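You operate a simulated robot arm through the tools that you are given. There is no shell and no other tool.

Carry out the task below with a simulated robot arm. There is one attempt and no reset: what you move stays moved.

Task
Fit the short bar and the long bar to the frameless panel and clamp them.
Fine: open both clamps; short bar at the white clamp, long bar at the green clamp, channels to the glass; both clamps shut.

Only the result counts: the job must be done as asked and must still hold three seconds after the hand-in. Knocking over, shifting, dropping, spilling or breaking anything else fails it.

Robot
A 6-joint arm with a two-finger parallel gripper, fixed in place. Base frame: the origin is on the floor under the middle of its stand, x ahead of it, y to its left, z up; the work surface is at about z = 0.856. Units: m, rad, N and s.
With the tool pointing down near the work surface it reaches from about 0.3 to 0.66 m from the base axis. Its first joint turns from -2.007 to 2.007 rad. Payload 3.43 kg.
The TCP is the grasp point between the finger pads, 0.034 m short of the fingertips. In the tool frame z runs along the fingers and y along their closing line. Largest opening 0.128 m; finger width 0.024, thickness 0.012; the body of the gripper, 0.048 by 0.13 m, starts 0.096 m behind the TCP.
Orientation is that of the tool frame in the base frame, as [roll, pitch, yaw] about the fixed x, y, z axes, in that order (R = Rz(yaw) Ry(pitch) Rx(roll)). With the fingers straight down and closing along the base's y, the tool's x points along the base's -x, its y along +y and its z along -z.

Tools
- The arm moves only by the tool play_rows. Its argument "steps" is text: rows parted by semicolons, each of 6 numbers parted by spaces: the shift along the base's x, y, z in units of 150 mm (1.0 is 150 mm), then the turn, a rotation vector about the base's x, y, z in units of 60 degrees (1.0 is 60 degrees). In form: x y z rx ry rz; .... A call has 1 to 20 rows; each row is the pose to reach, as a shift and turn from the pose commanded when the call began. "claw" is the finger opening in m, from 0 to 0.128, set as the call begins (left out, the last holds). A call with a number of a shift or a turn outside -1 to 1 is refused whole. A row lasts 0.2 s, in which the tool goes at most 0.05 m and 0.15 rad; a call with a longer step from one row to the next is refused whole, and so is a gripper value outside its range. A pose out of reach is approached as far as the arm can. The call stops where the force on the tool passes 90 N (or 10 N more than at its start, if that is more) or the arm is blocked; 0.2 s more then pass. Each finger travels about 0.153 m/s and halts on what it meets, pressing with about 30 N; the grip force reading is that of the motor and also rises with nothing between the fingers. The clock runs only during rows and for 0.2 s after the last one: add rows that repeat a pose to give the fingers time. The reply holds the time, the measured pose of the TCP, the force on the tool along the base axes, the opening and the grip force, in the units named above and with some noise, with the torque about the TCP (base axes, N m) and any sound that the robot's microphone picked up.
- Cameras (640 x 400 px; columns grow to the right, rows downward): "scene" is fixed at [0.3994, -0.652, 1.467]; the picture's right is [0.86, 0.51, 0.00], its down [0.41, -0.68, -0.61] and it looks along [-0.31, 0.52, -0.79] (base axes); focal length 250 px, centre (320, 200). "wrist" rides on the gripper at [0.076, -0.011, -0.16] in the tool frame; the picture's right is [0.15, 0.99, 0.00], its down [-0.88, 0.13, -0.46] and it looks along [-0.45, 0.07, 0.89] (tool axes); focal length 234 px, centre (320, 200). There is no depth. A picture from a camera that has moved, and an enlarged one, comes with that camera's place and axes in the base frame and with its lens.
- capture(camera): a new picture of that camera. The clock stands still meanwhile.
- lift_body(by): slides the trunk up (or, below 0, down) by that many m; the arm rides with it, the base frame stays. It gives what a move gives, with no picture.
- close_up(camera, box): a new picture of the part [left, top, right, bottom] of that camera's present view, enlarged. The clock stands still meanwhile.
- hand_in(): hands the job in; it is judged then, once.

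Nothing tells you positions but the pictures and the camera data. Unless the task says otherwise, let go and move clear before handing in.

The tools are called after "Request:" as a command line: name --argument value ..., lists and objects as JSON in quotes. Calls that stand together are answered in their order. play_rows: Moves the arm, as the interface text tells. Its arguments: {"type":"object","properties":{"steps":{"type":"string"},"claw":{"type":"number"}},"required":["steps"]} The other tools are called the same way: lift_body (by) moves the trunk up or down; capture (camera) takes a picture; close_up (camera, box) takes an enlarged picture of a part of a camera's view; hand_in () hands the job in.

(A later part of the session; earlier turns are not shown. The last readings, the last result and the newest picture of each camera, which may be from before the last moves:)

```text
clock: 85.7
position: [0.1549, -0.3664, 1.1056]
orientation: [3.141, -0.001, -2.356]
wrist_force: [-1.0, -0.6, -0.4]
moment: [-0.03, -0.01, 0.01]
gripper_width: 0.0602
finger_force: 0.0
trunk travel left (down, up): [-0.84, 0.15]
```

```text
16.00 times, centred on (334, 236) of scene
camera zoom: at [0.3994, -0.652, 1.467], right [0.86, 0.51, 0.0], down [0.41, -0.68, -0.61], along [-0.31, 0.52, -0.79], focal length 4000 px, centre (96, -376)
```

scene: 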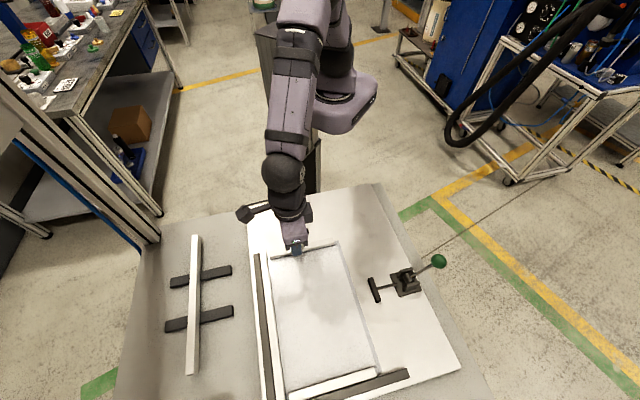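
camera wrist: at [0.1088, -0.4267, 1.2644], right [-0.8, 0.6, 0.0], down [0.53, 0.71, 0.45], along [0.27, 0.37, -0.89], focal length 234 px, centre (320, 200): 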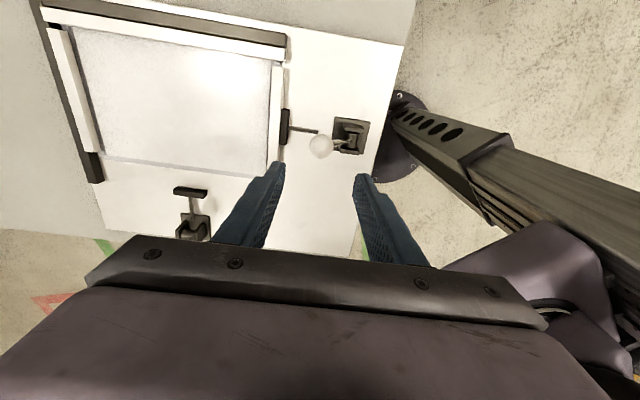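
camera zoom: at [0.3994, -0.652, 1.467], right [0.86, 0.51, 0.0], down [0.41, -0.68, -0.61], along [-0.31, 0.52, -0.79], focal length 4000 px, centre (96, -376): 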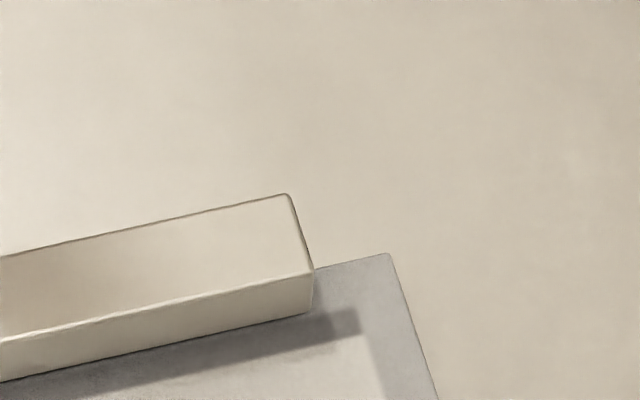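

The white clamp is shut, the short bar is flush and held, and the glass is in its original place. Next I'll turn the tool back 90° and go toward the long bar. Its centre is beyond reach, so I'll grip it nearer its near end, keeping the radius at 0.596 m or less.

Request:
play_rows --steps "-0.08 -0.11 0 0 0 -0.125; -0.17 -0.22 0 0 0 -0.25; -0.26 -0.33 -0.05 0 0 -0.375; -0.35 -0.44 -0.1 0 0 -0.5; -0.44 -0.55 -0.16 0 0 -0.625; -0.53 -0.66 -0.22 0 0 -0.75; -0.62 -0.77 -0.28 0 0 -0.875; -0.7 -0.89 -0.35 0 0 -1.0" --claw 0.05

Request:
play_rows --steps "-0.05 -0.1 -0.1 0 0 -0.1; -0.11 -0.2 -0.2 0 0 -0.2; -0.17 -0.3 -0.3 0 0 -0.3; -0.23 -0.4 -0.4 0 0 -0.4; -0.283 -0.5 -0.533 0 0 -0.5; -0.283 -0.5 -0.533 0 0 -0.5" --claw 0.05

Request:
capture --camera "wrist"

Request:
capture --camera "scene"

```text
clock: 87.5
position: [0.0506, -0.5026, 1.0533]
orientation: [3.141, 0.0, 2.878]
wrist_force: [0.2, -0.3, -0.3]
moment: [0.03, 0.02, -0.02]
gripper_width: 0.0499
finger_force: 0.1
trunk travel left (down, up): [-0.84, 0.15]
```

```text
clock: 88.9
position: [0.0078, -0.5764, 0.9722]
orientation: [3.14, -0.002, 2.354]
wrist_force: [-0.3, 0.0, 0.2]
moment: [-0.03, -0.01, 0.0]
gripper_width: 0.05
finger_force: 0.1
trunk travel left (down, up): [-0.84, 0.15]
```

```text
taken
camera wrist: at [-0.0545, -0.5283, 1.1311], right [0.6, 0.8, 0.0], down [0.71, -0.53, 0.45], along [0.37, -0.27, -0.89], focal length 234 px, centre (320, 200)
```

wrist: 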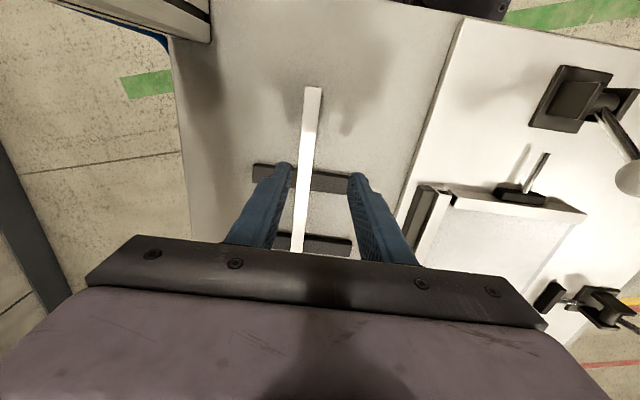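

```text
taken
```

scene: 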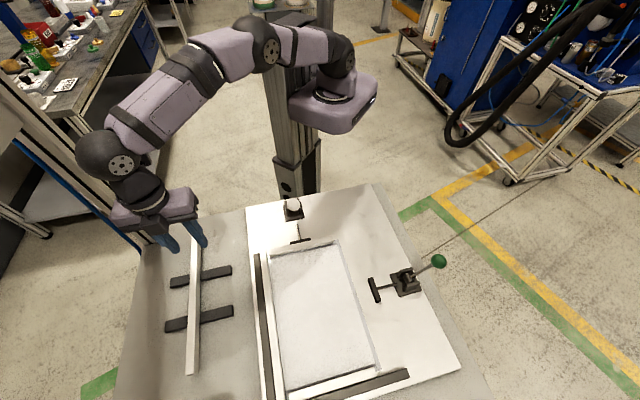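

The elbow is well bent now. I'll measure the long bar's line from this closer view.

Request:
close_up --camera "wrist" --box '[290, 80, 340, 110]'

Request:
close_up --camera "wrist" --box '[240, 80, 400, 260]'

Request:
close_up --camera "scene" --box '[150, 225, 246, 285]'

```text
12.80 times, centred on (315, 95) of wrist
camera zoom: at [-0.0545, -0.5283, 1.1311], right [0.6, 0.8, 0.0], down [0.71, -0.53, 0.45], along [0.37, -0.27, -0.89], focal length 2997 px, centre (384, 1544)
```

zoom: 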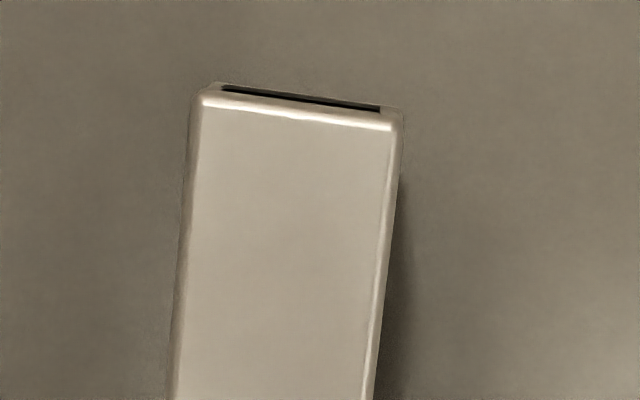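

```text
2.22 times, centred on (320, 170) of wrist
camera zoom: at [-0.0545, -0.5283, 1.1311], right [0.6, 0.8, 0.0], down [0.71, -0.53, 0.45], along [0.37, -0.27, -0.89], focal length 520 px, centre (320, 267)
```

zoom: 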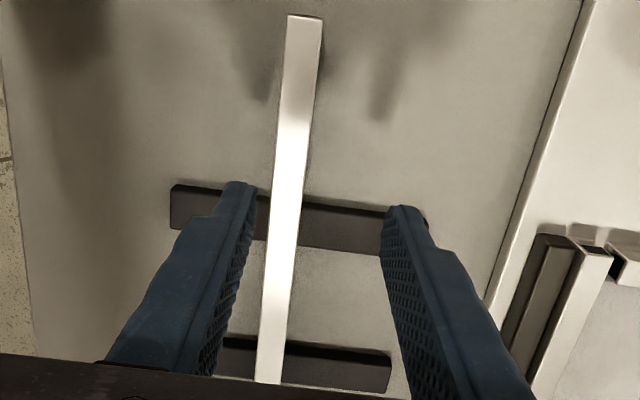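

```text
6.67 times, centred on (198, 255) of scene
camera zoom: at [0.3994, -0.652, 1.467], right [0.86, 0.51, 0.0], down [0.41, -0.68, -0.61], along [-0.31, 0.52, -0.79], focal length 1667 px, centre (1133, -167)
```

zoom: 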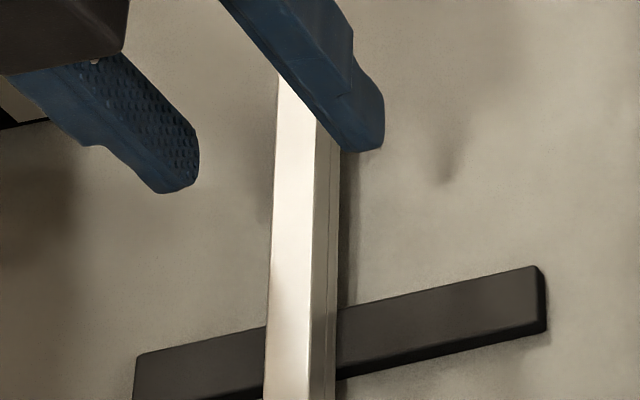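

The long bar's near end is at (-0.054, -0.537), and its line at the grip point passes through (0.008, -0.596). I'll move there and lower the fingers around it.

Request:
play_rows --steps "0 -0.04 -0.1 0 0 0; 0 -0.08 -0.2 0 0 0; 0 -0.12 -0.27 0 0 0; 0 -0.129 -0.35 0 0 0; 0 -0.129 -0.41 0 0 0; 0 -0.129 -0.413 0 0 0" --claw 0.05

Request:
close_up --camera "wrist" --box '[250, 80, 390, 240]'

Request:
close_up --camera "scene" --box '[150, 225, 246, 285]'

```text
clock: 90.3
position: [0.0077, -0.5946, 0.9104]
orientation: [3.14, 0.001, 2.356]
wrist_force: [-0.2, 0.1, 0.8]
moment: [0.0, 0.02, 0.0]
gripper_width: 0.0503
finger_force: 0.0
trunk travel left (down, up): [-0.84, 0.15]
```

```text
2.50 times, centred on (320, 160) of wrist
camera zoom: at [-0.0547, -0.5482, 1.0694], right [0.6, 0.8, 0.0], down [0.71, -0.53, 0.46], along [0.37, -0.27, -0.89], focal length 585 px, centre (320, 300)
```

zoom: 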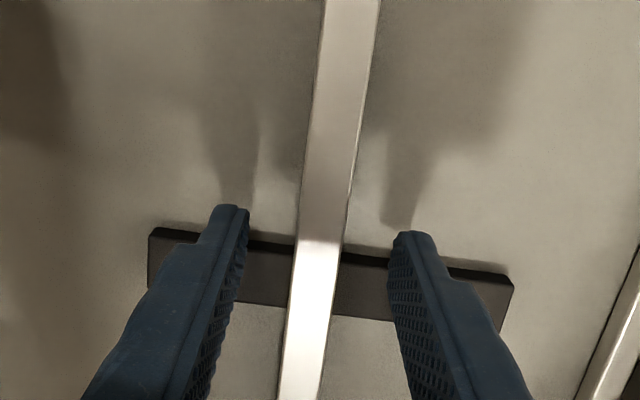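

```text
6.67 times, centred on (198, 255) of scene
camera zoom: at [0.3994, -0.652, 1.467], right [0.86, 0.51, 0.0], down [0.41, -0.68, -0.61], along [-0.31, 0.52, -0.79], focal length 1667 px, centre (1133, -167)
```

zoom: 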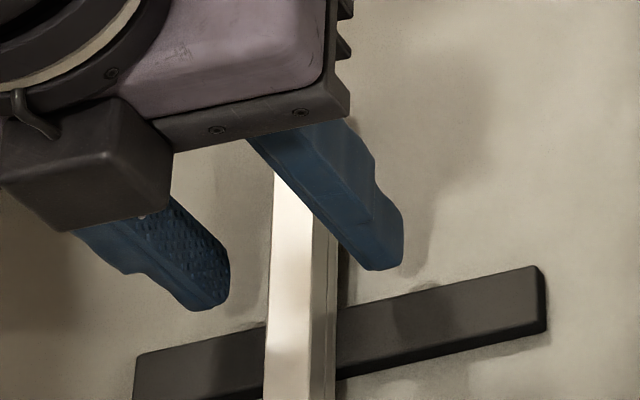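

The bar is centred between the fingers. I'll close and wait for the grip.

Request:
play_rows --steps "0 0 0 0 0 0; 0 0 0 0 0 0; 0 0 0 0 0 0" --claw 0.0

Request:
play_rows --steps "0 0 0.05 0 0 0; 0 0 0.1 0 0 0; 0 0 0.2 0 0 0; 0 0 0.2 0 0 0" --claw 0.0

Request:
capture --camera "scene"

Request:
capture --camera "wrist"

```text
clock: 91.1
position: [0.0067, -0.5955, 0.9104]
orientation: [3.14, -0.001, 2.355]
wrist_force: [-0.7, 0.5, -0.3]
moment: [0.08, 0.07, 0.02]
gripper_width: 0.0152
finger_force: 29.8
trunk travel left (down, up): [-0.84, 0.15]
```

```text
clock: 92.1
position: [0.0078, -0.5956, 0.9401]
orientation: [3.139, -0.002, 2.356]
wrist_force: [-0.1, 0.0, -1.8]
moment: [0.02, 0.04, 0.01]
gripper_width: 0.0152
finger_force: 30.0
trunk travel left (down, up): [-0.84, 0.15]
```

```text
taken
```

scene: 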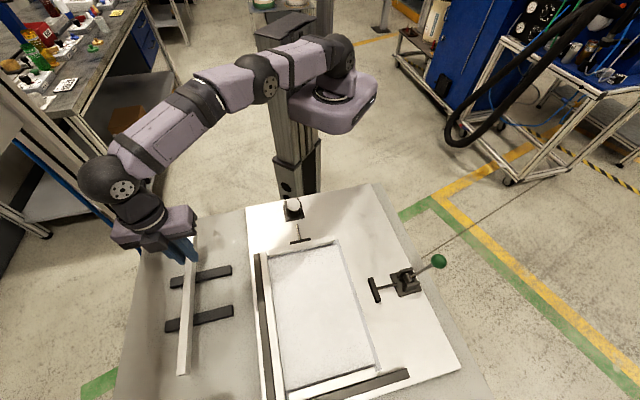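

```text
taken
camera wrist: at [-0.0541, -0.5489, 1.1], right [0.6, 0.8, 0.0], down [0.71, -0.53, 0.45], along [0.37, -0.27, -0.89], focal length 234 px, centre (320, 200)
```

wrist: 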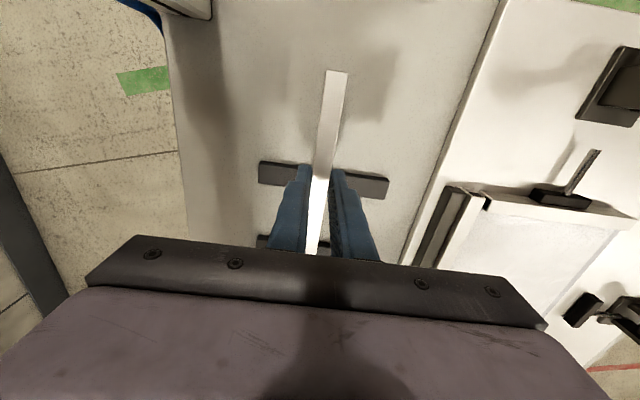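

I'll check whether the bar came up level or its far end has drooped.

Request:
close_up --camera "scene" --box '[150, 230, 246, 380]'

Request:
close_up --camera "scene" --box '[160, 310, 224, 380]'

Request:
close_up --camera "wrist" --box '[300, 60, 350, 90]'

```text
2.67 times, centred on (198, 305) of scene
camera zoom: at [0.3994, -0.652, 1.467], right [0.86, 0.51, 0.0], down [0.41, -0.68, -0.61], along [-0.31, 0.52, -0.79], focal length 667 px, centre (645, -80)
```

zoom: 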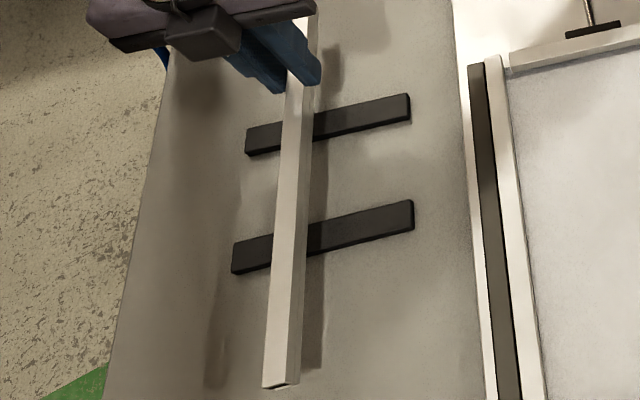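

```text
5.71 times, centred on (192, 345) of scene
camera zoom: at [0.3994, -0.652, 1.467], right [0.86, 0.51, 0.0], down [0.41, -0.68, -0.61], along [-0.31, 0.52, -0.79], focal length 1429 px, centre (1051, -629)
```

zoom: 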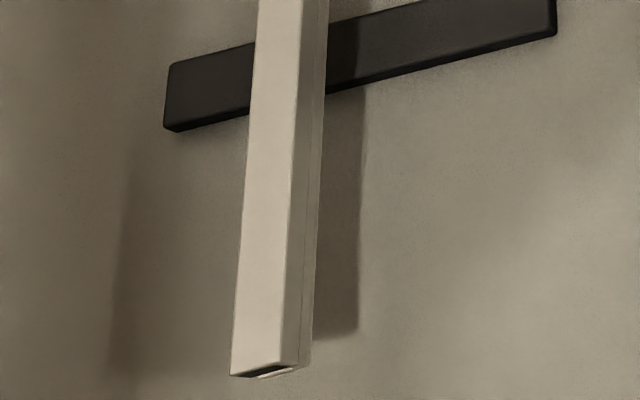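

```text
12.80 times, centred on (325, 75) of wrist
camera zoom: at [-0.0541, -0.5489, 1.1], right [0.6, 0.8, 0.0], down [0.71, -0.53, 0.45], along [0.37, -0.27, -0.89], focal length 2997 px, centre (256, 1800)
```

zoom: 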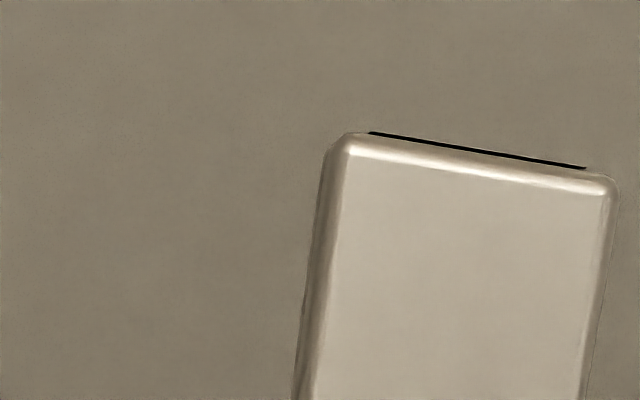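

The long bar is lifted level. I'll raise it while drawing it inward, then carry it high over the panel to the green-clamp side.

Request:
play_rows --steps "0.0267 0.0533 0.1 0 0 0; 0.0533 0.1067 0.2 0 0 0; 0.08 0.16 0.3 0 0 0; 0.1067 0.2133 0.4 0 0 0; 0.1333 0.2667 0.5 0 0 0; 0.16 0.32 0.6 0 0 0; 0.187 0.373 0.7 0 0 0; 0.213 0.427 0.8 0 0 0" --claw 0.0

Request:
capture --camera "scene"

```text
clock: 93.9
position: [0.0392, -0.5302, 1.0612]
orientation: [3.139, -0.002, 2.356]
wrist_force: [-0.7, -0.3, -1.0]
moment: [0.07, 0.05, -0.02]
gripper_width: 0.0151
finger_force: 29.8
trunk travel left (down, up): [-0.84, 0.15]
```

```text
taken
```

scene: 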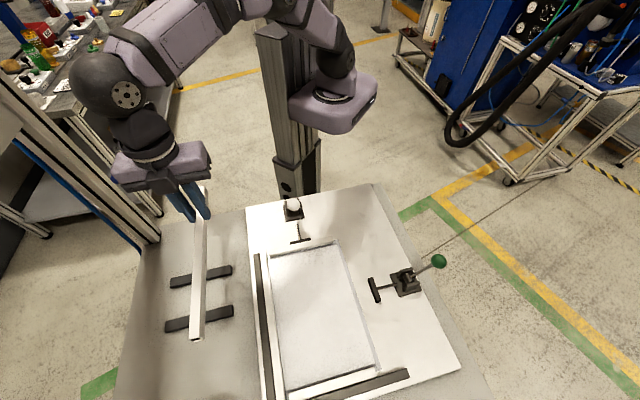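

The bar is held well. I'll carry it across over the panel to the right side.

Request:
play_rows --steps "0.25 0.117 0 0 0 0; 0.5 0.235 0 0 0 0; 0.75 0.352 0 0 0 0; 1 0.469 0 0 0 0; 1 0.469 0 0 0 0" --claw 0.0

Request:
play_rows --steps "0.25 0.117 0 0 0 0; 0.5 0.235 0 0 0 0; 0.75 0.352 0 0 0 0; 1 0.46 0 0 0 0; 1 0.46 0 0 0 0" --claw 0.0

Request:
capture --camera "scene"

Request:
capture --camera "wrist"

```text
clock: 95.1
position: [0.1899, -0.4603, 1.0608]
orientation: [3.14, -0.001, 2.356]
wrist_force: [-0.6, 0.1, -0.5]
moment: [0.03, 0.03, -0.02]
gripper_width: 0.0149
finger_force: 30.2
trunk travel left (down, up): [-0.84, 0.15]
```

```text
clock: 96.3
position: [0.3384, -0.3913, 1.059]
orientation: [3.14, -0.002, 2.356]
wrist_force: [-1.4, -0.5, -0.2]
moment: [0.07, 0.02, 0.0]
gripper_width: 0.0149
finger_force: 30.3
trunk travel left (down, up): [-0.84, 0.15]
```

```text
taken
```

scene: 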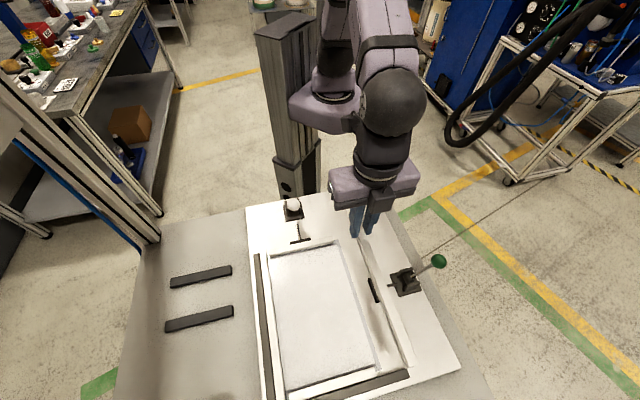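

```text
taken
camera wrist: at [0.2765, -0.3449, 1.2193], right [0.6, 0.8, 0.0], down [0.71, -0.53, 0.46], along [0.37, -0.27, -0.89], focal length 234 px, centre (320, 200)
```

wrist: 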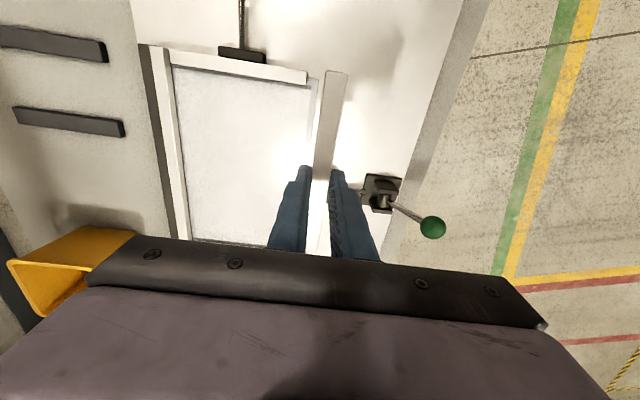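

I'll measure the held bar's ends to check its level and its position along the edge.

Request:
close_up --camera "scene" --box '[392, 350, 424, 370]'

Request:
close_up --camera "scene" --box '[340, 220, 436, 380]'

Request:
close_up --camera "wrist" --box '[305, 60, 355, 90]'

```text
16.00 times, centred on (408, 360) of scene
camera zoom: at [0.3994, -0.652, 1.467], right [0.86, 0.51, 0.0], down [0.41, -0.68, -0.61], along [-0.31, 0.52, -0.79], focal length 4000 px, centre (-1088, -2360)
```

zoom: 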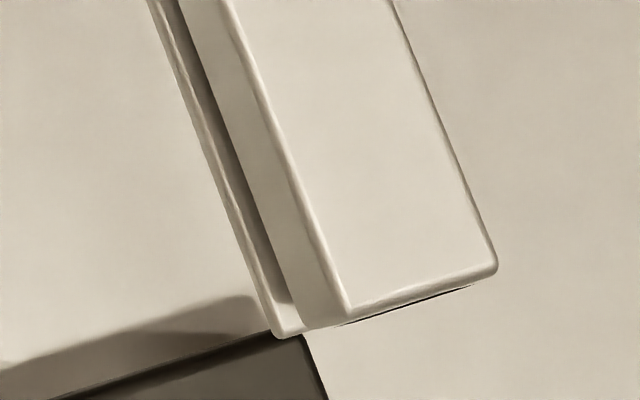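

```text
2.50 times, centred on (388, 300) of scene
camera zoom: at [0.3994, -0.652, 1.467], right [0.86, 0.51, 0.0], down [0.41, -0.68, -0.61], along [-0.31, 0.52, -0.79], focal length 625 px, centre (150, -50)
```

zoom: 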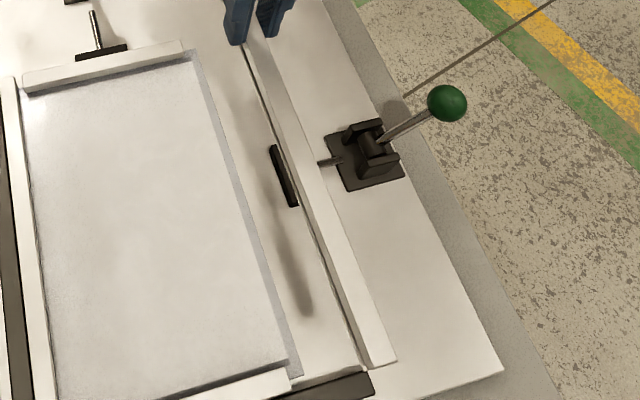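

```text
12.80 times, centred on (330, 75) of wrist
camera zoom: at [0.2765, -0.3449, 1.2193], right [0.6, 0.8, 0.0], down [0.71, -0.53, 0.46], along [0.37, -0.27, -0.89], focal length 2997 px, centre (192, 1800)
```

zoom: 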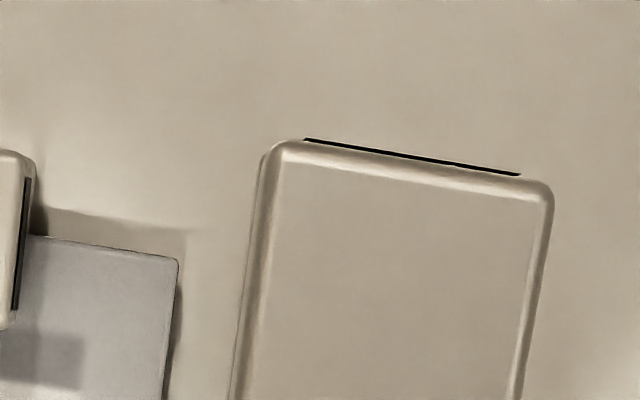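

The bar is level and its channel faces the glass. Its far end would land within a millimetre of the bottom rail's inner face, so I'll look at the corner and at how the left bar's end sits against the rail.

Request:
close_up --camera "scene" --box '[256, 376, 304, 400]'

Request:
close_up --camera "scene" --box '[364, 350, 428, 390]'

```text
13.33 times, centred on (280, 388) of scene
camera zoom: at [0.3994, -0.652, 1.467], right [0.86, 0.51, 0.0], down [0.41, -0.68, -0.61], along [-0.31, 0.52, -0.79], focal length 3333 px, centre (853, -2307)
```

zoom: 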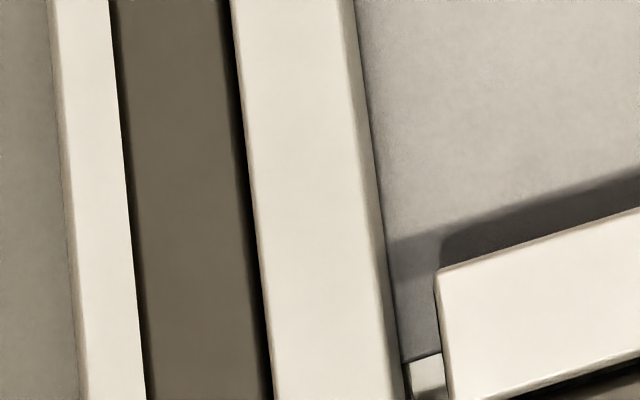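

```text
10.00 times, centred on (396, 370) of scene
camera zoom: at [0.3994, -0.652, 1.467], right [0.86, 0.51, 0.0], down [0.41, -0.68, -0.61], along [-0.31, 0.52, -0.79], focal length 2500 px, centre (-440, -1500)
```

zoom: 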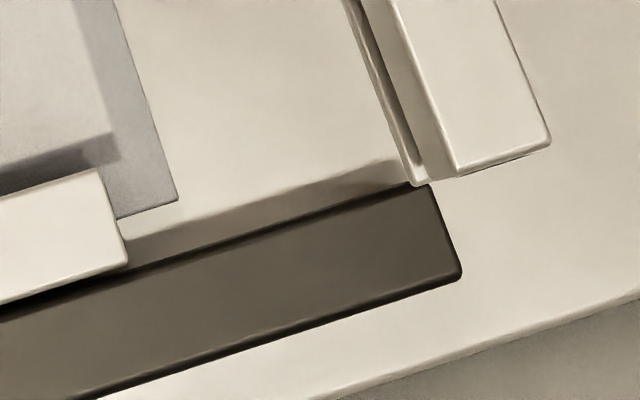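

I'll shift the bar 2.5 mm away from the rail and lower it to about 2 cm above the plate.

Request:
play_rows --steps "-0.0118 0.0118 -0.15 0 0 0; -0.0118 0.0118 -0.35 0 0 0; -0.0118 0.0118 -0.55 0 0 0; -0.0118 0.0118 -0.72 0 0 0; -0.0118 0.0118 -0.82 0 0 0; -0.0118 0.0118 -0.82 0 0 0" --claw 0.0

Request:
close_up --camera "scene" --box '[364, 350, 428, 390]'

Request:
close_up --camera "wrist" --box '[280, 60, 360, 120]'

Request:
close_up --camera "scene" --box '[330, 230, 426, 290]'

```text
clock: 97.7
position: [0.3355, -0.391, 0.937]
orientation: [3.14, -0.001, 2.356]
wrist_force: [0.4, -0.1, -0.9]
moment: [0.03, 0.04, 0.02]
gripper_width: 0.0152
finger_force: 29.9
trunk travel left (down, up): [-0.84, 0.15]
```

```text
10.00 times, centred on (396, 370) of scene
camera zoom: at [0.3994, -0.652, 1.467], right [0.86, 0.51, 0.0], down [0.41, -0.68, -0.61], along [-0.31, 0.52, -0.79], focal length 2500 px, centre (-440, -1500)
```

zoom: 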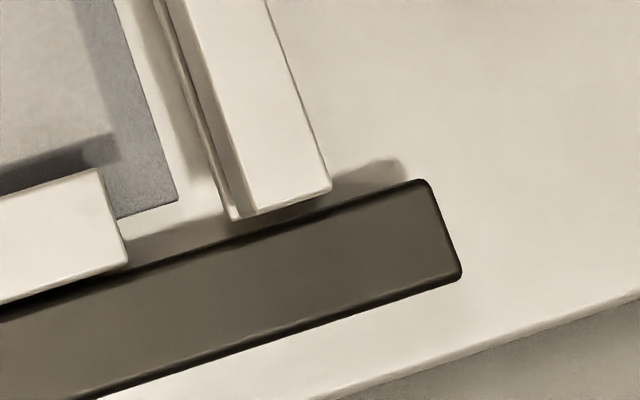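

```text
6.67 times, centred on (320, 90) of wrist
camera zoom: at [0.2743, -0.344, 1.0968], right [0.6, 0.8, 0.0], down [0.71, -0.53, 0.46], along [0.37, -0.27, -0.89], focal length 1561 px, centre (320, 933)
```

zoom: 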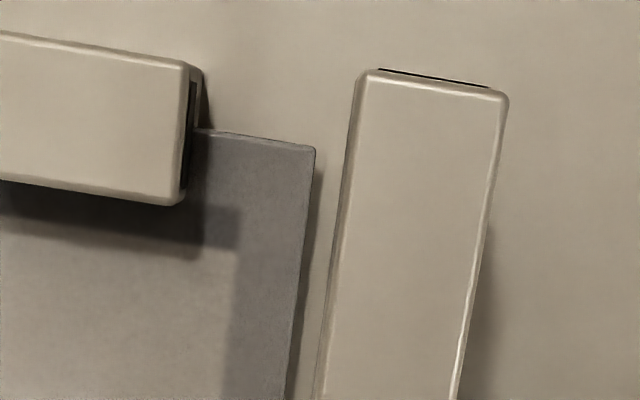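

```text
6.67 times, centred on (378, 260) of scene
camera zoom: at [0.3994, -0.652, 1.467], right [0.86, 0.51, 0.0], down [0.41, -0.68, -0.61], along [-0.31, 0.52, -0.79], focal length 1667 px, centre (-67, -200)
```

zoom: 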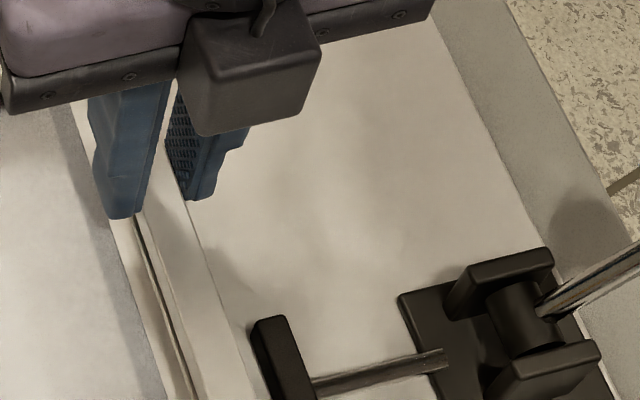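

About 4 mm is clear to the rail and about 4–5 mm to the glass edge. I'll lower to just above contact, then touch down gently.

Request:
play_rows --steps "0 0 -0.07 0 0 0; 0 0 -0.14 0 0 0; 0 0 -0.14 0 0 0" --claw 0.0

Request:
play_rows --steps "0 0 -0.01 0 0 0; 0 0 -0.02 0 0 0; 0 0 -0.02 0 0 0" --claw 0.0

```text
clock: 98.5
position: [0.3363, -0.3889, 0.9165]
orientation: [3.14, -0.001, 2.356]
wrist_force: [0.4, -0.6, 0.2]
moment: [0.01, 0.06, 0.02]
gripper_width: 0.0149
finger_force: 30.1
trunk travel left (down, up): [-0.84, 0.15]
```

```text
clock: 99.3
position: [0.337, -0.3893, 0.9132]
orientation: [-3.141, -0.001, 2.358]
wrist_force: [-0.8, 0.0, -0.2]
moment: [0.04, 0.06, -0.02]
gripper_width: 0.0151
finger_force: 30.0
trunk travel left (down, up): [-0.84, 0.15]
```

Request:
play_rows --steps "0 0 -0.005 0 0 0; 0 0 -0.01 0 0 0; 0 0 -0.01 0 0 0" --claw 0.0

Request:
play_rows --steps "0 0 -0.005 0 0 0; 0 0 -0.0067 0 0 0; 0 0 -0.0067 0 0 0" --claw 0.0

```text
clock: 100.1
position: [0.3374, -0.3901, 0.912]
orientation: [3.141, -0.002, 2.356]
wrist_force: [-0.1, 0.2, -1.5]
moment: [0.08, 0.03, 0.0]
gripper_width: 0.0151
finger_force: 29.8
trunk travel left (down, up): [-0.84, 0.15]
```

```text
clock: 100.9
position: [0.338, -0.3892, 0.9111]
orientation: [3.141, -0.002, 2.356]
wrist_force: [1.1, 0.3, -0.9]
moment: [0.06, 0.08, 0.03]
gripper_width: 0.015
finger_force: 30.3
trunk travel left (down, up): [-0.84, 0.15]
```

Request:
play_rows --steps "0 0 -0.0067 0 0 0; 0 0 -0.0067 0 0 0" --claw 0.0

Request:
play_rows --steps "0 0 -0.0067 0 0 0; 0 0 -0.0067 0 0 0" --claw 0.0

```text
clock: 101.5
position: [0.3373, -0.3899, 0.9097]
orientation: [3.142, 0.0, 2.356]
wrist_force: [0.2, 0.4, 0.8]
moment: [-0.16, -0.13, 0.0]
gripper_width: 0.0151
finger_force: 29.9
trunk travel left (down, up): [-0.84, 0.15]
```

```text
clock: 102.1
position: [0.3365, -0.3893, 0.9107]
orientation: [3.142, 0.002, 2.354]
wrist_force: [-0.4, -0.8, 9.6]
moment: [0.42, 0.38, -0.06]
gripper_width: 0.015
finger_force: 29.7
trunk travel left (down, up): [-0.84, 0.15]
```

Touchdown is at TCP z≈0.910. I'll ease the load slightly and slide the bar toward the glass, checking halfway.

Request:
play_rows --steps "0 0 0.006 0 0 0; -0.0094 -0.0094 0.006 0 0 0; -0.0189 -0.0189 0.006 0 0 0; -0.0283 -0.0283 0.006 0 0 0; -0.033 -0.033 0.006 0 0 0; -0.033 -0.033 0.006 0 0 0" --claw 0.0

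Request:
close_up --camera "scene" --box '[364, 350, 428, 390]'

Request:
close_up --camera "wrist" --box '[280, 60, 360, 120]'

```text
clock: 103.5
position: [0.3311, -0.3948, 0.9097]
orientation: [3.14, 0.0, 2.354]
wrist_force: [2.7, 1.1, 6.2]
moment: [-0.02, -0.12, 0.08]
gripper_width: 0.0151
finger_force: 30.3
trunk travel left (down, up): [-0.84, 0.15]
```

```text
10.00 times, centred on (396, 370) of scene
camera zoom: at [0.3994, -0.652, 1.467], right [0.86, 0.51, 0.0], down [0.41, -0.68, -0.61], along [-0.31, 0.52, -0.79], focal length 2500 px, centre (-440, -1500)
```

zoom: 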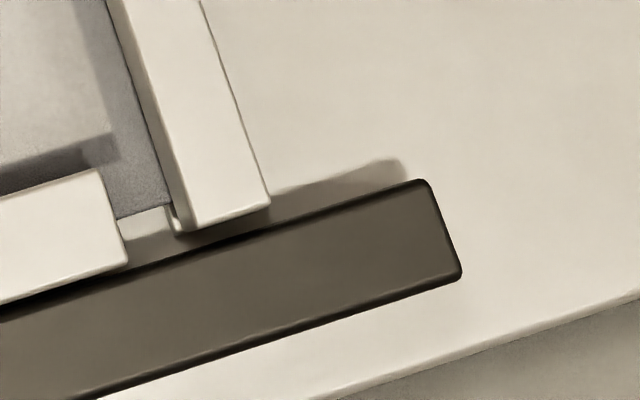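

```text
6.67 times, centred on (320, 90) of wrist
camera zoom: at [0.2697, -0.3478, 1.0693], right [0.6, 0.8, 0.0], down [0.71, -0.53, 0.46], along [0.37, -0.27, -0.89], focal length 1561 px, centre (320, 933)
```

zoom: 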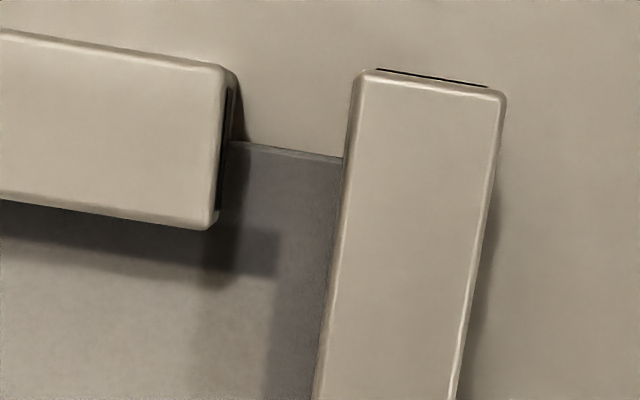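

The glass edge has entered the slot. I'll continue sliding the remaining distance, stopping short of the web.

Request:
play_rows --steps "-0.0094 -0.0094 0.003 0 0 0; -0.0189 -0.0189 0.003 0 0 0; -0.0283 -0.0283 0.003 0 0 0; -0.0306 -0.0306 0.003 0 0 0; -0.0306 -0.0306 0.003 0 0 0" --claw 0.0

Request:
close_up --camera "scene" --box '[364, 350, 428, 390]'

Request:
close_up --camera "wrist" --box '[280, 60, 360, 120]'

Request:
close_up --camera "scene" --box '[330, 230, 426, 310]'

```text
clock: 104.7
position: [0.3258, -0.3993, 0.9105]
orientation: [-3.14, -0.003, 2.357]
wrist_force: [0.4, 0.6, 1.9]
moment: [-0.04, -0.07, 0.1]
gripper_width: 0.0152
finger_force: 30.0
trunk travel left (down, up): [-0.84, 0.15]
```

```text
10.00 times, centred on (396, 370) of scene
camera zoom: at [0.3994, -0.652, 1.467], right [0.86, 0.51, 0.0], down [0.41, -0.68, -0.61], along [-0.31, 0.52, -0.79], focal length 2500 px, centre (-440, -1500)
```

zoom: 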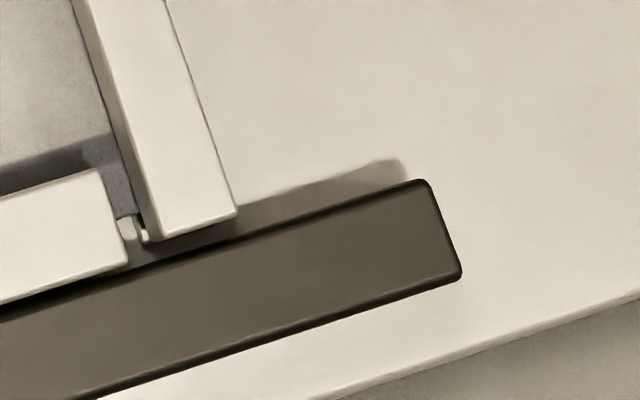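

```text
6.67 times, centred on (320, 90) of wrist
camera zoom: at [0.2648, -0.353, 1.0694], right [0.6, 0.8, 0.0], down [0.71, -0.53, 0.45], along [0.37, -0.27, -0.89], focal length 1561 px, centre (320, 933)
```

zoom: 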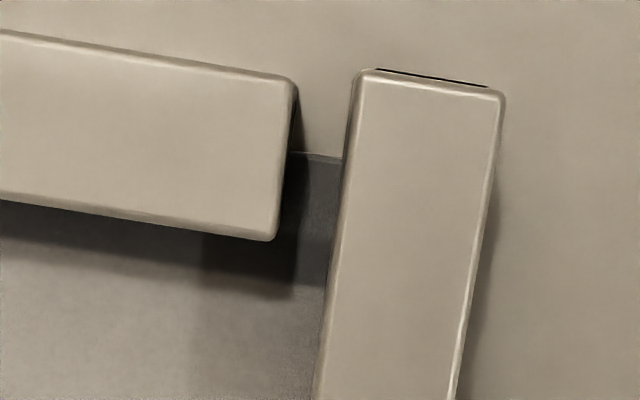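

```text
5.00 times, centred on (378, 270) of scene
camera zoom: at [0.3994, -0.652, 1.467], right [0.86, 0.51, 0.0], down [0.41, -0.68, -0.61], along [-0.31, 0.52, -0.79], focal length 1250 px, centre (30, -150)
```

zoom: 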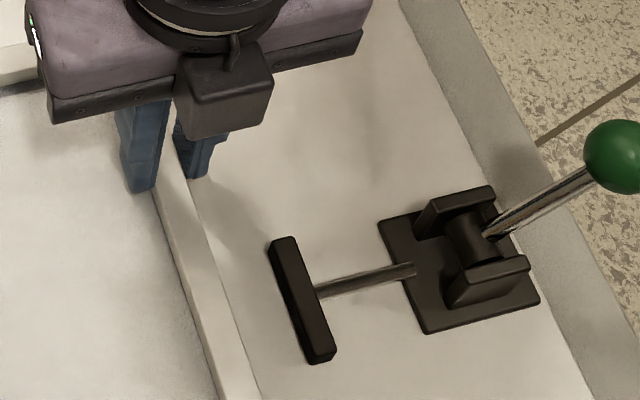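

Gaps at both ends are equal, so the bar is parallel, and it sits about at its final position. I'll back it out 2.5 mm so the pad will definitely press it in, then release.

Request:
play_rows --steps "0.006 0.006 0 0 0 0; 0.0125 0.0125 0 0 0 0; 0.0125 0.0125 0 0 0 0" --claw 0.0

Request:
play_rows --steps "0 0 0 0 0 0; 0 0 0 0 0 0; 0 0 0 0 0 0" --claw 0.03

Request:
close_up --camera "scene" --box '[364, 350, 428, 390]'

Request:
close_up --camera "wrist" --box '[280, 60, 360, 120]'

```text
clock: 105.5
position: [0.3293, -0.3975, 0.9108]
orientation: [3.139, -0.001, 2.356]
wrist_force: [-0.5, -0.6, -1.1]
moment: [0.04, 0.03, -0.01]
gripper_width: 0.0149
finger_force: 30.1
trunk travel left (down, up): [-0.84, 0.15]
```

```text
clock: 106.3
position: [0.3299, -0.3985, 0.9104]
orientation: [-3.141, -0.002, 2.356]
wrist_force: [0.3, 0.2, 0.5]
moment: [0.0, -0.01, 0.0]
gripper_width: 0.0301
finger_force: 0.0
trunk travel left (down, up): [-0.84, 0.15]
```

```text
10.00 times, centred on (396, 370) of scene
camera zoom: at [0.3994, -0.652, 1.467], right [0.86, 0.51, 0.0], down [0.41, -0.68, -0.61], along [-0.31, 0.52, -0.79], focal length 2500 px, centre (-440, -1500)
```

zoom: 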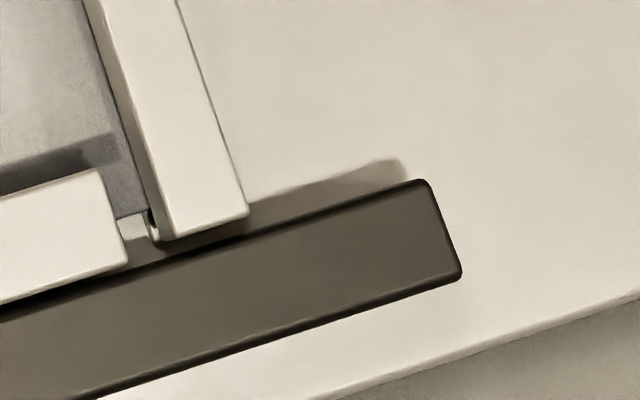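

```text
6.67 times, centred on (320, 90) of wrist
camera zoom: at [0.2671, -0.3514, 1.0698], right [0.6, 0.8, 0.0], down [0.71, -0.53, 0.46], along [0.37, -0.27, -0.89], focal length 1561 px, centre (320, 933)
```

zoom: 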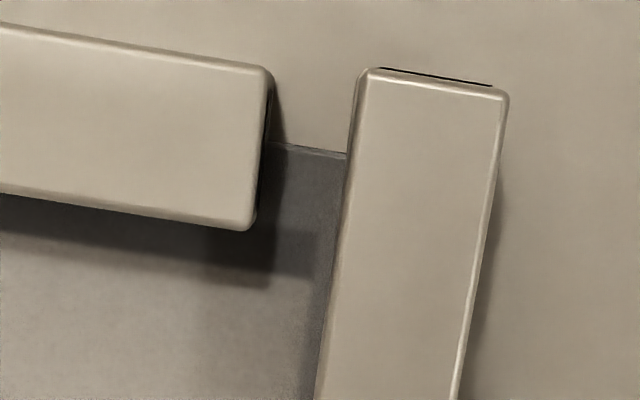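

The long bar is released and parallel. The open green knob is at about 0.60 m radius, so I'll raise the trunk, which also lifts the fingers straight off the bar and keeps the elbow in a comfortable range.

Request:
lift_body --by 0.12

Request:
capture --camera "wrist"

Request:
capture --camera "scene"

```text
clock: 107.8
position: [0.3289, -0.3977, 1.029]
orientation: [3.14, -0.002, 2.356]
wrist_force: [-1.0, -0.1, -0.3]
moment: [-0.02, 0.0, -0.01]
gripper_width: 0.0302
finger_force: 0.0
trunk travel left (down, up): [-0.96, 0.03]
```

```text
taken
camera wrist: at [0.2671, -0.3514, 1.1897], right [0.6, 0.8, 0.0], down [0.71, -0.53, 0.45], along [0.37, -0.27, -0.89], focal length 234 px, centre (320, 200)
```

wrist: 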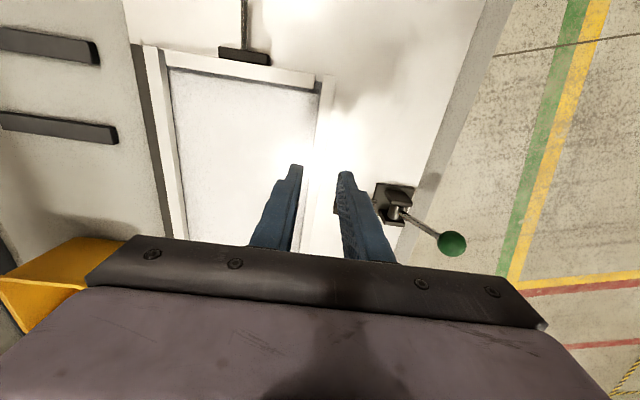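

```text
taken
```

scene: 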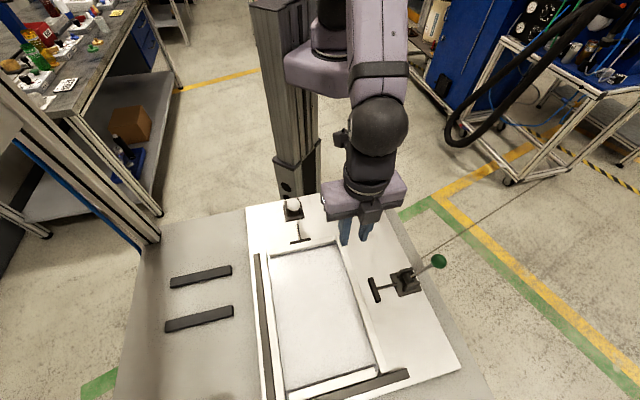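

Next I'll go over the open green knob at (0.503, -0.330).

Request:
play_rows --steps "0.1 0.05 0.15 0 0 0; 0.3 0.12 0.15 0 0 0; 0.5 0.2 0.15 0 0 0; 0.7 0.28 0.15 0 0 0; 0.85 0.34 0.15 0 0 0" --claw 0.06

Request:
play_rows --steps "0.1 0.04 0 0 0 0; 0.2 0.08 0 0 0 0; 0.305 0.112 0 0 0 0; 0.305 0.112 0 0 0 0" --claw 0.06

Request:
capture --camera "wrist"

```text
clock: 109.0
position: [0.4593, -0.3474, 1.0546]
orientation: [-3.139, -0.003, 2.358]
wrist_force: [-0.5, 1.0, 0.3]
moment: [0.04, 0.03, 0.02]
gripper_width: 0.0598
finger_force: 0.1
trunk travel left (down, up): [-0.96, 0.03]
```

```text
clock: 110.0
position: [0.5035, -0.3293, 1.0537]
orientation: [3.14, 0.001, 2.355]
wrist_force: [0.1, -0.7, 0.1]
moment: [-0.01, -0.03, 0.0]
gripper_width: 0.0597
finger_force: 0.0
trunk travel left (down, up): [-0.96, 0.03]
```

```text
taken
camera wrist: at [0.441, -0.2833, 1.2126], right [0.6, 0.8, 0.0], down [0.71, -0.53, 0.46], along [0.37, -0.27, -0.89], focal length 234 px, centre (320, 200)
```

wrist: 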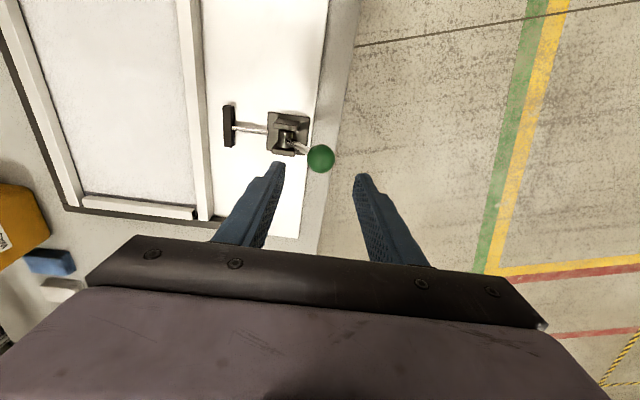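

The knob is centred, so I'll lower the fingers around it.

Request:
play_rows --steps "0 0 -0.15 0 0 0; 0 0 -0.3 0 0 0; 0 0 -0.458 0 0 0; 0 0 -0.458 0 0 0" --claw 0.06

Request:
capture --camera "wrist"

```text
clock: 111.0
position: [0.5024, -0.33, 0.9851]
orientation: [3.14, -0.001, 2.356]
wrist_force: [-0.1, -0.2, 0.4]
moment: [0.01, -0.01, -0.02]
gripper_width: 0.06
finger_force: 0.0
trunk travel left (down, up): [-0.96, 0.03]
```

```text
taken
camera wrist: at [0.4398, -0.2833, 1.1437], right [0.6, 0.8, 0.0], down [0.71, -0.53, 0.46], along [0.37, -0.27, -0.89], focal length 234 px, centre (320, 200)
```

wrist: 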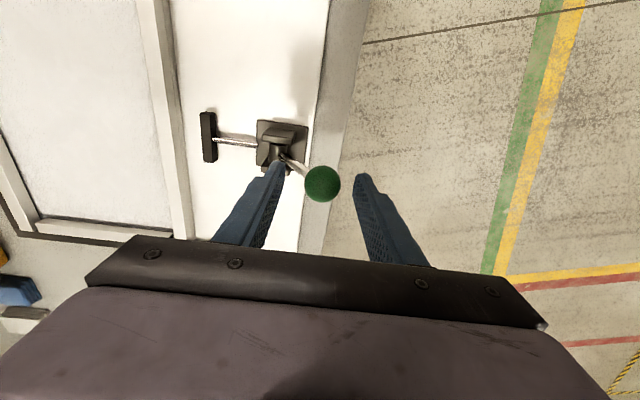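

Now I'll push the green lever toward the glass.

Request:
play_rows --steps "0 0 0 0 0 0; -0.0377 -0.0377 0 0 0 0; -0.0754 -0.0754 0 0 0 0; -0.113 -0.113 0 0 0 0; -0.151 -0.151 0 0 0 0; -0.189 -0.189 0 0 0 0; -0.226 -0.226 0 0 0 0; -0.264 -0.264 0 0 0 0; -0.302 -0.302 0 0 0 0; -0.339 -0.339 0 0 0 0; -0.377 -0.377 0 0 0 0" --claw 0.042

Request:
close_up --camera "scene" --box '[330, 230, 442, 310]'

Request:
capture --camera "wrist"

```text
clock: 113.4
position: [0.4442, -0.3887, 0.9844]
orientation: [3.139, -0.002, 2.357]
wrist_force: [-3.0, -3.0, -1.5]
moment: [0.0, 0.06, 0.01]
gripper_width: 0.0444
finger_force: 2.4
trunk travel left (down, up): [-0.96, 0.03]
```

```text
5.00 times, centred on (386, 270) of scene
camera zoom: at [0.3994, -0.652, 1.467], right [0.86, 0.51, 0.0], down [0.41, -0.68, -0.61], along [-0.31, 0.52, -0.79], focal length 1250 px, centre (-10, -150)
```

zoom: 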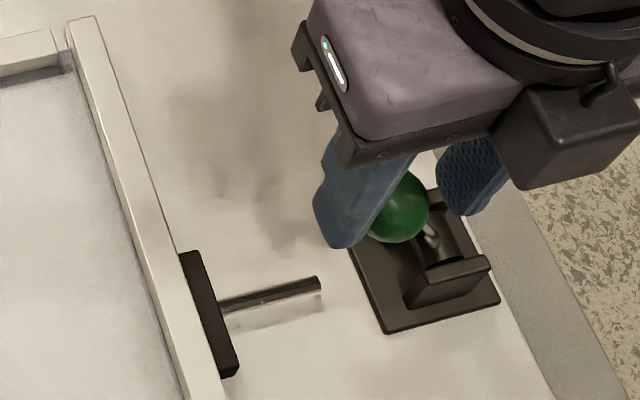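

```text
taken
camera wrist: at [0.3818, -0.3425, 1.1445], right [0.6, 0.8, 0.0], down [0.71, -0.53, 0.45], along [0.37, -0.27, -0.89], focal length 234 px, centre (320, 200)
```

wrist: 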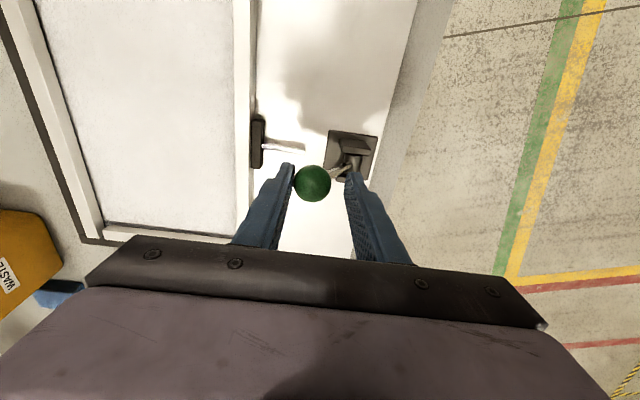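

The pad has come up to the bar. I'll follow through to the closed stop.

Request:
play_rows --steps "-0.0283 -0.0283 0 0 0 0; -0.0566 -0.0566 0 0 0 0; -0.0849 -0.0849 0 0 0 0; -0.1132 -0.1132 0 0 0 0; -0.1132 -0.1132 0 0 0 0" --claw 0.042

Request:
play_rows --steps "-0.0142 -0.0142 0 0 0 0; -0.0283 -0.0283 0 0 0 0; -0.0283 -0.0283 0 0 0 0" --claw 0.042

Request:
close_up --camera "scene" --box '[330, 230, 442, 310]'

Request:
capture --camera "wrist"

```text
clock: 114.6
position: [0.4305, -0.4025, 0.9853]
orientation: [3.139, -0.001, 2.357]
wrist_force: [5.9, 5.2, -1.8]
moment: [0.04, -0.14, 0.01]
gripper_width: 0.0462
finger_force: 4.5
trunk travel left (down, up): [-0.96, 0.03]
```

```text
clock: 115.4
position: [0.4278, -0.4048, 0.9838]
orientation: [3.138, -0.002, 2.357]
wrist_force: [13.6, 13.4, 0.1]
moment: [0.41, -0.2, 0.02]
gripper_width: 0.0533
finger_force: 9.8
trunk travel left (down, up): [-0.96, 0.03]
```

```text
5.00 times, centred on (386, 270) of scene
camera zoom: at [0.3994, -0.652, 1.467], right [0.86, 0.51, 0.0], down [0.41, -0.68, -0.61], along [-0.31, 0.52, -0.79], focal length 1250 px, centre (-10, -150)
```

zoom: 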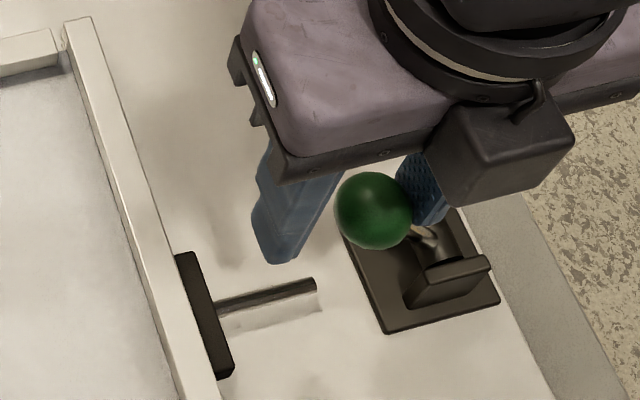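

```text
taken
camera wrist: at [0.3651, -0.3586, 1.1441], right [0.6, 0.8, 0.0], down [0.71, -0.53, 0.45], along [0.37, -0.27, -0.89], focal length 234 px, centre (320, 200)
```

wrist: 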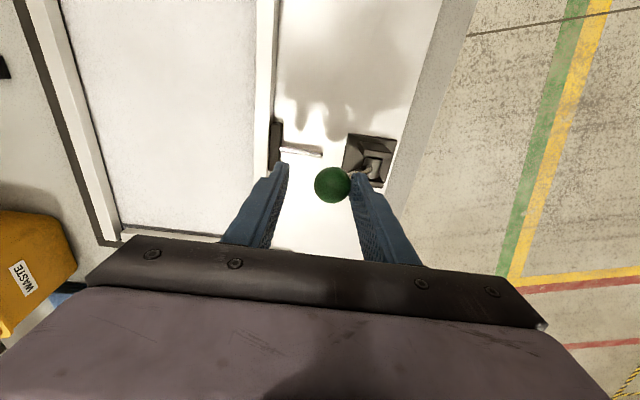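

The green clamp is at its stop. I'll back off and rise, then inspect everything.

Request:
play_rows --steps "0.025 0.025 0 0 0 0; 0.05 0.05 0 0 0 0; 0.05 0.05 0 0 0 0; 0.05 0.05 0.2 0 0 0; 0.05 0.05 0.4 0 0 0; 0.05 0.05 0.6 0 0 0" --claw 0.06

Request:
capture --camera "scene"

Request:
capture --camera "wrist"

Request:
close_up --camera "scene" --box '[364, 350, 428, 390]'

Request:
close_up --camera "scene" --box '[340, 265, 388, 305]'

```text
clock: 116.8
position: [0.4308, -0.3985, 1.0761]
orientation: [3.142, 0.0, 2.356]
wrist_force: [0.6, -0.7, -0.4]
moment: [-0.05, -0.02, -0.01]
gripper_width: 0.0598
finger_force: 0.0
trunk travel left (down, up): [-0.96, 0.03]
```

```text
taken
```

scene: 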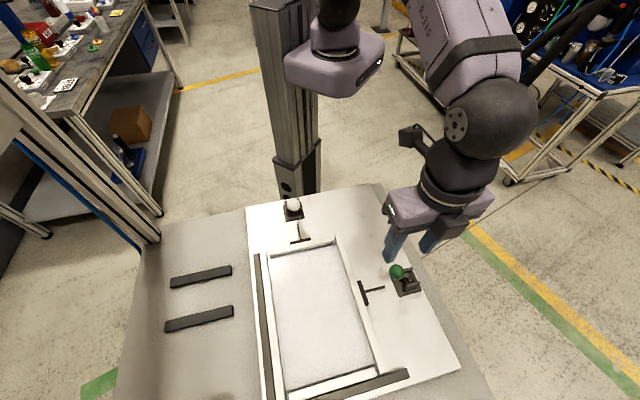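

```text
taken
camera wrist: at [0.3688, -0.3519, 1.2354], right [0.6, 0.8, 0.0], down [0.71, -0.53, 0.46], along [0.37, -0.27, -0.89], focal length 234 px, centre (320, 200)
```

wrist: 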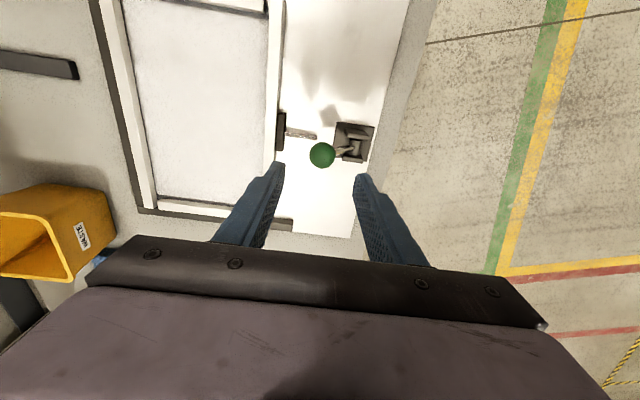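

```text
10.00 times, centred on (396, 370) of scene
camera zoom: at [0.3994, -0.652, 1.467], right [0.86, 0.51, 0.0], down [0.41, -0.68, -0.61], along [-0.31, 0.52, -0.79], focal length 2500 px, centre (-440, -1500)
```

zoom: 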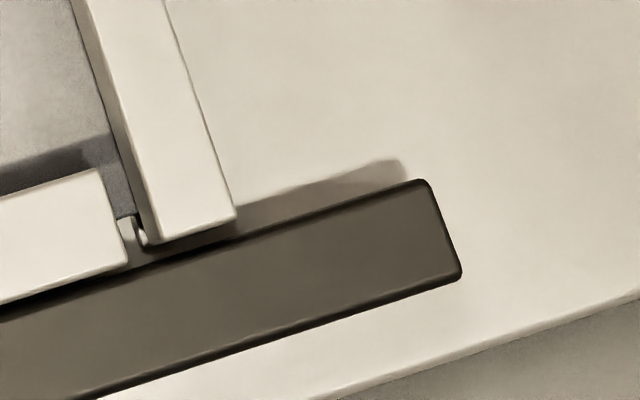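

```text
10.00 times, centred on (364, 285) of scene
camera zoom: at [0.3994, -0.652, 1.467], right [0.86, 0.51, 0.0], down [0.41, -0.68, -0.61], along [-0.31, 0.52, -0.79], focal length 2500 px, centre (-120, -650)
```

zoom: 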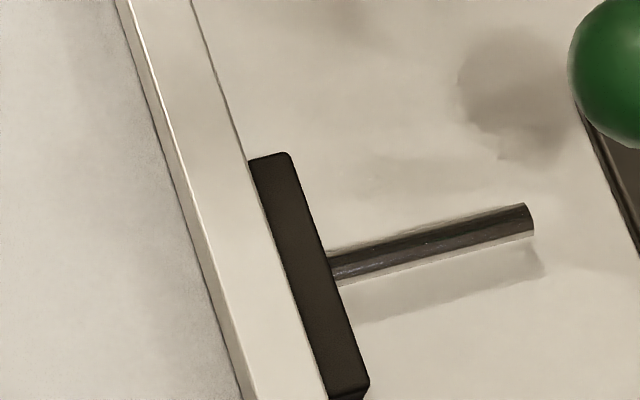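

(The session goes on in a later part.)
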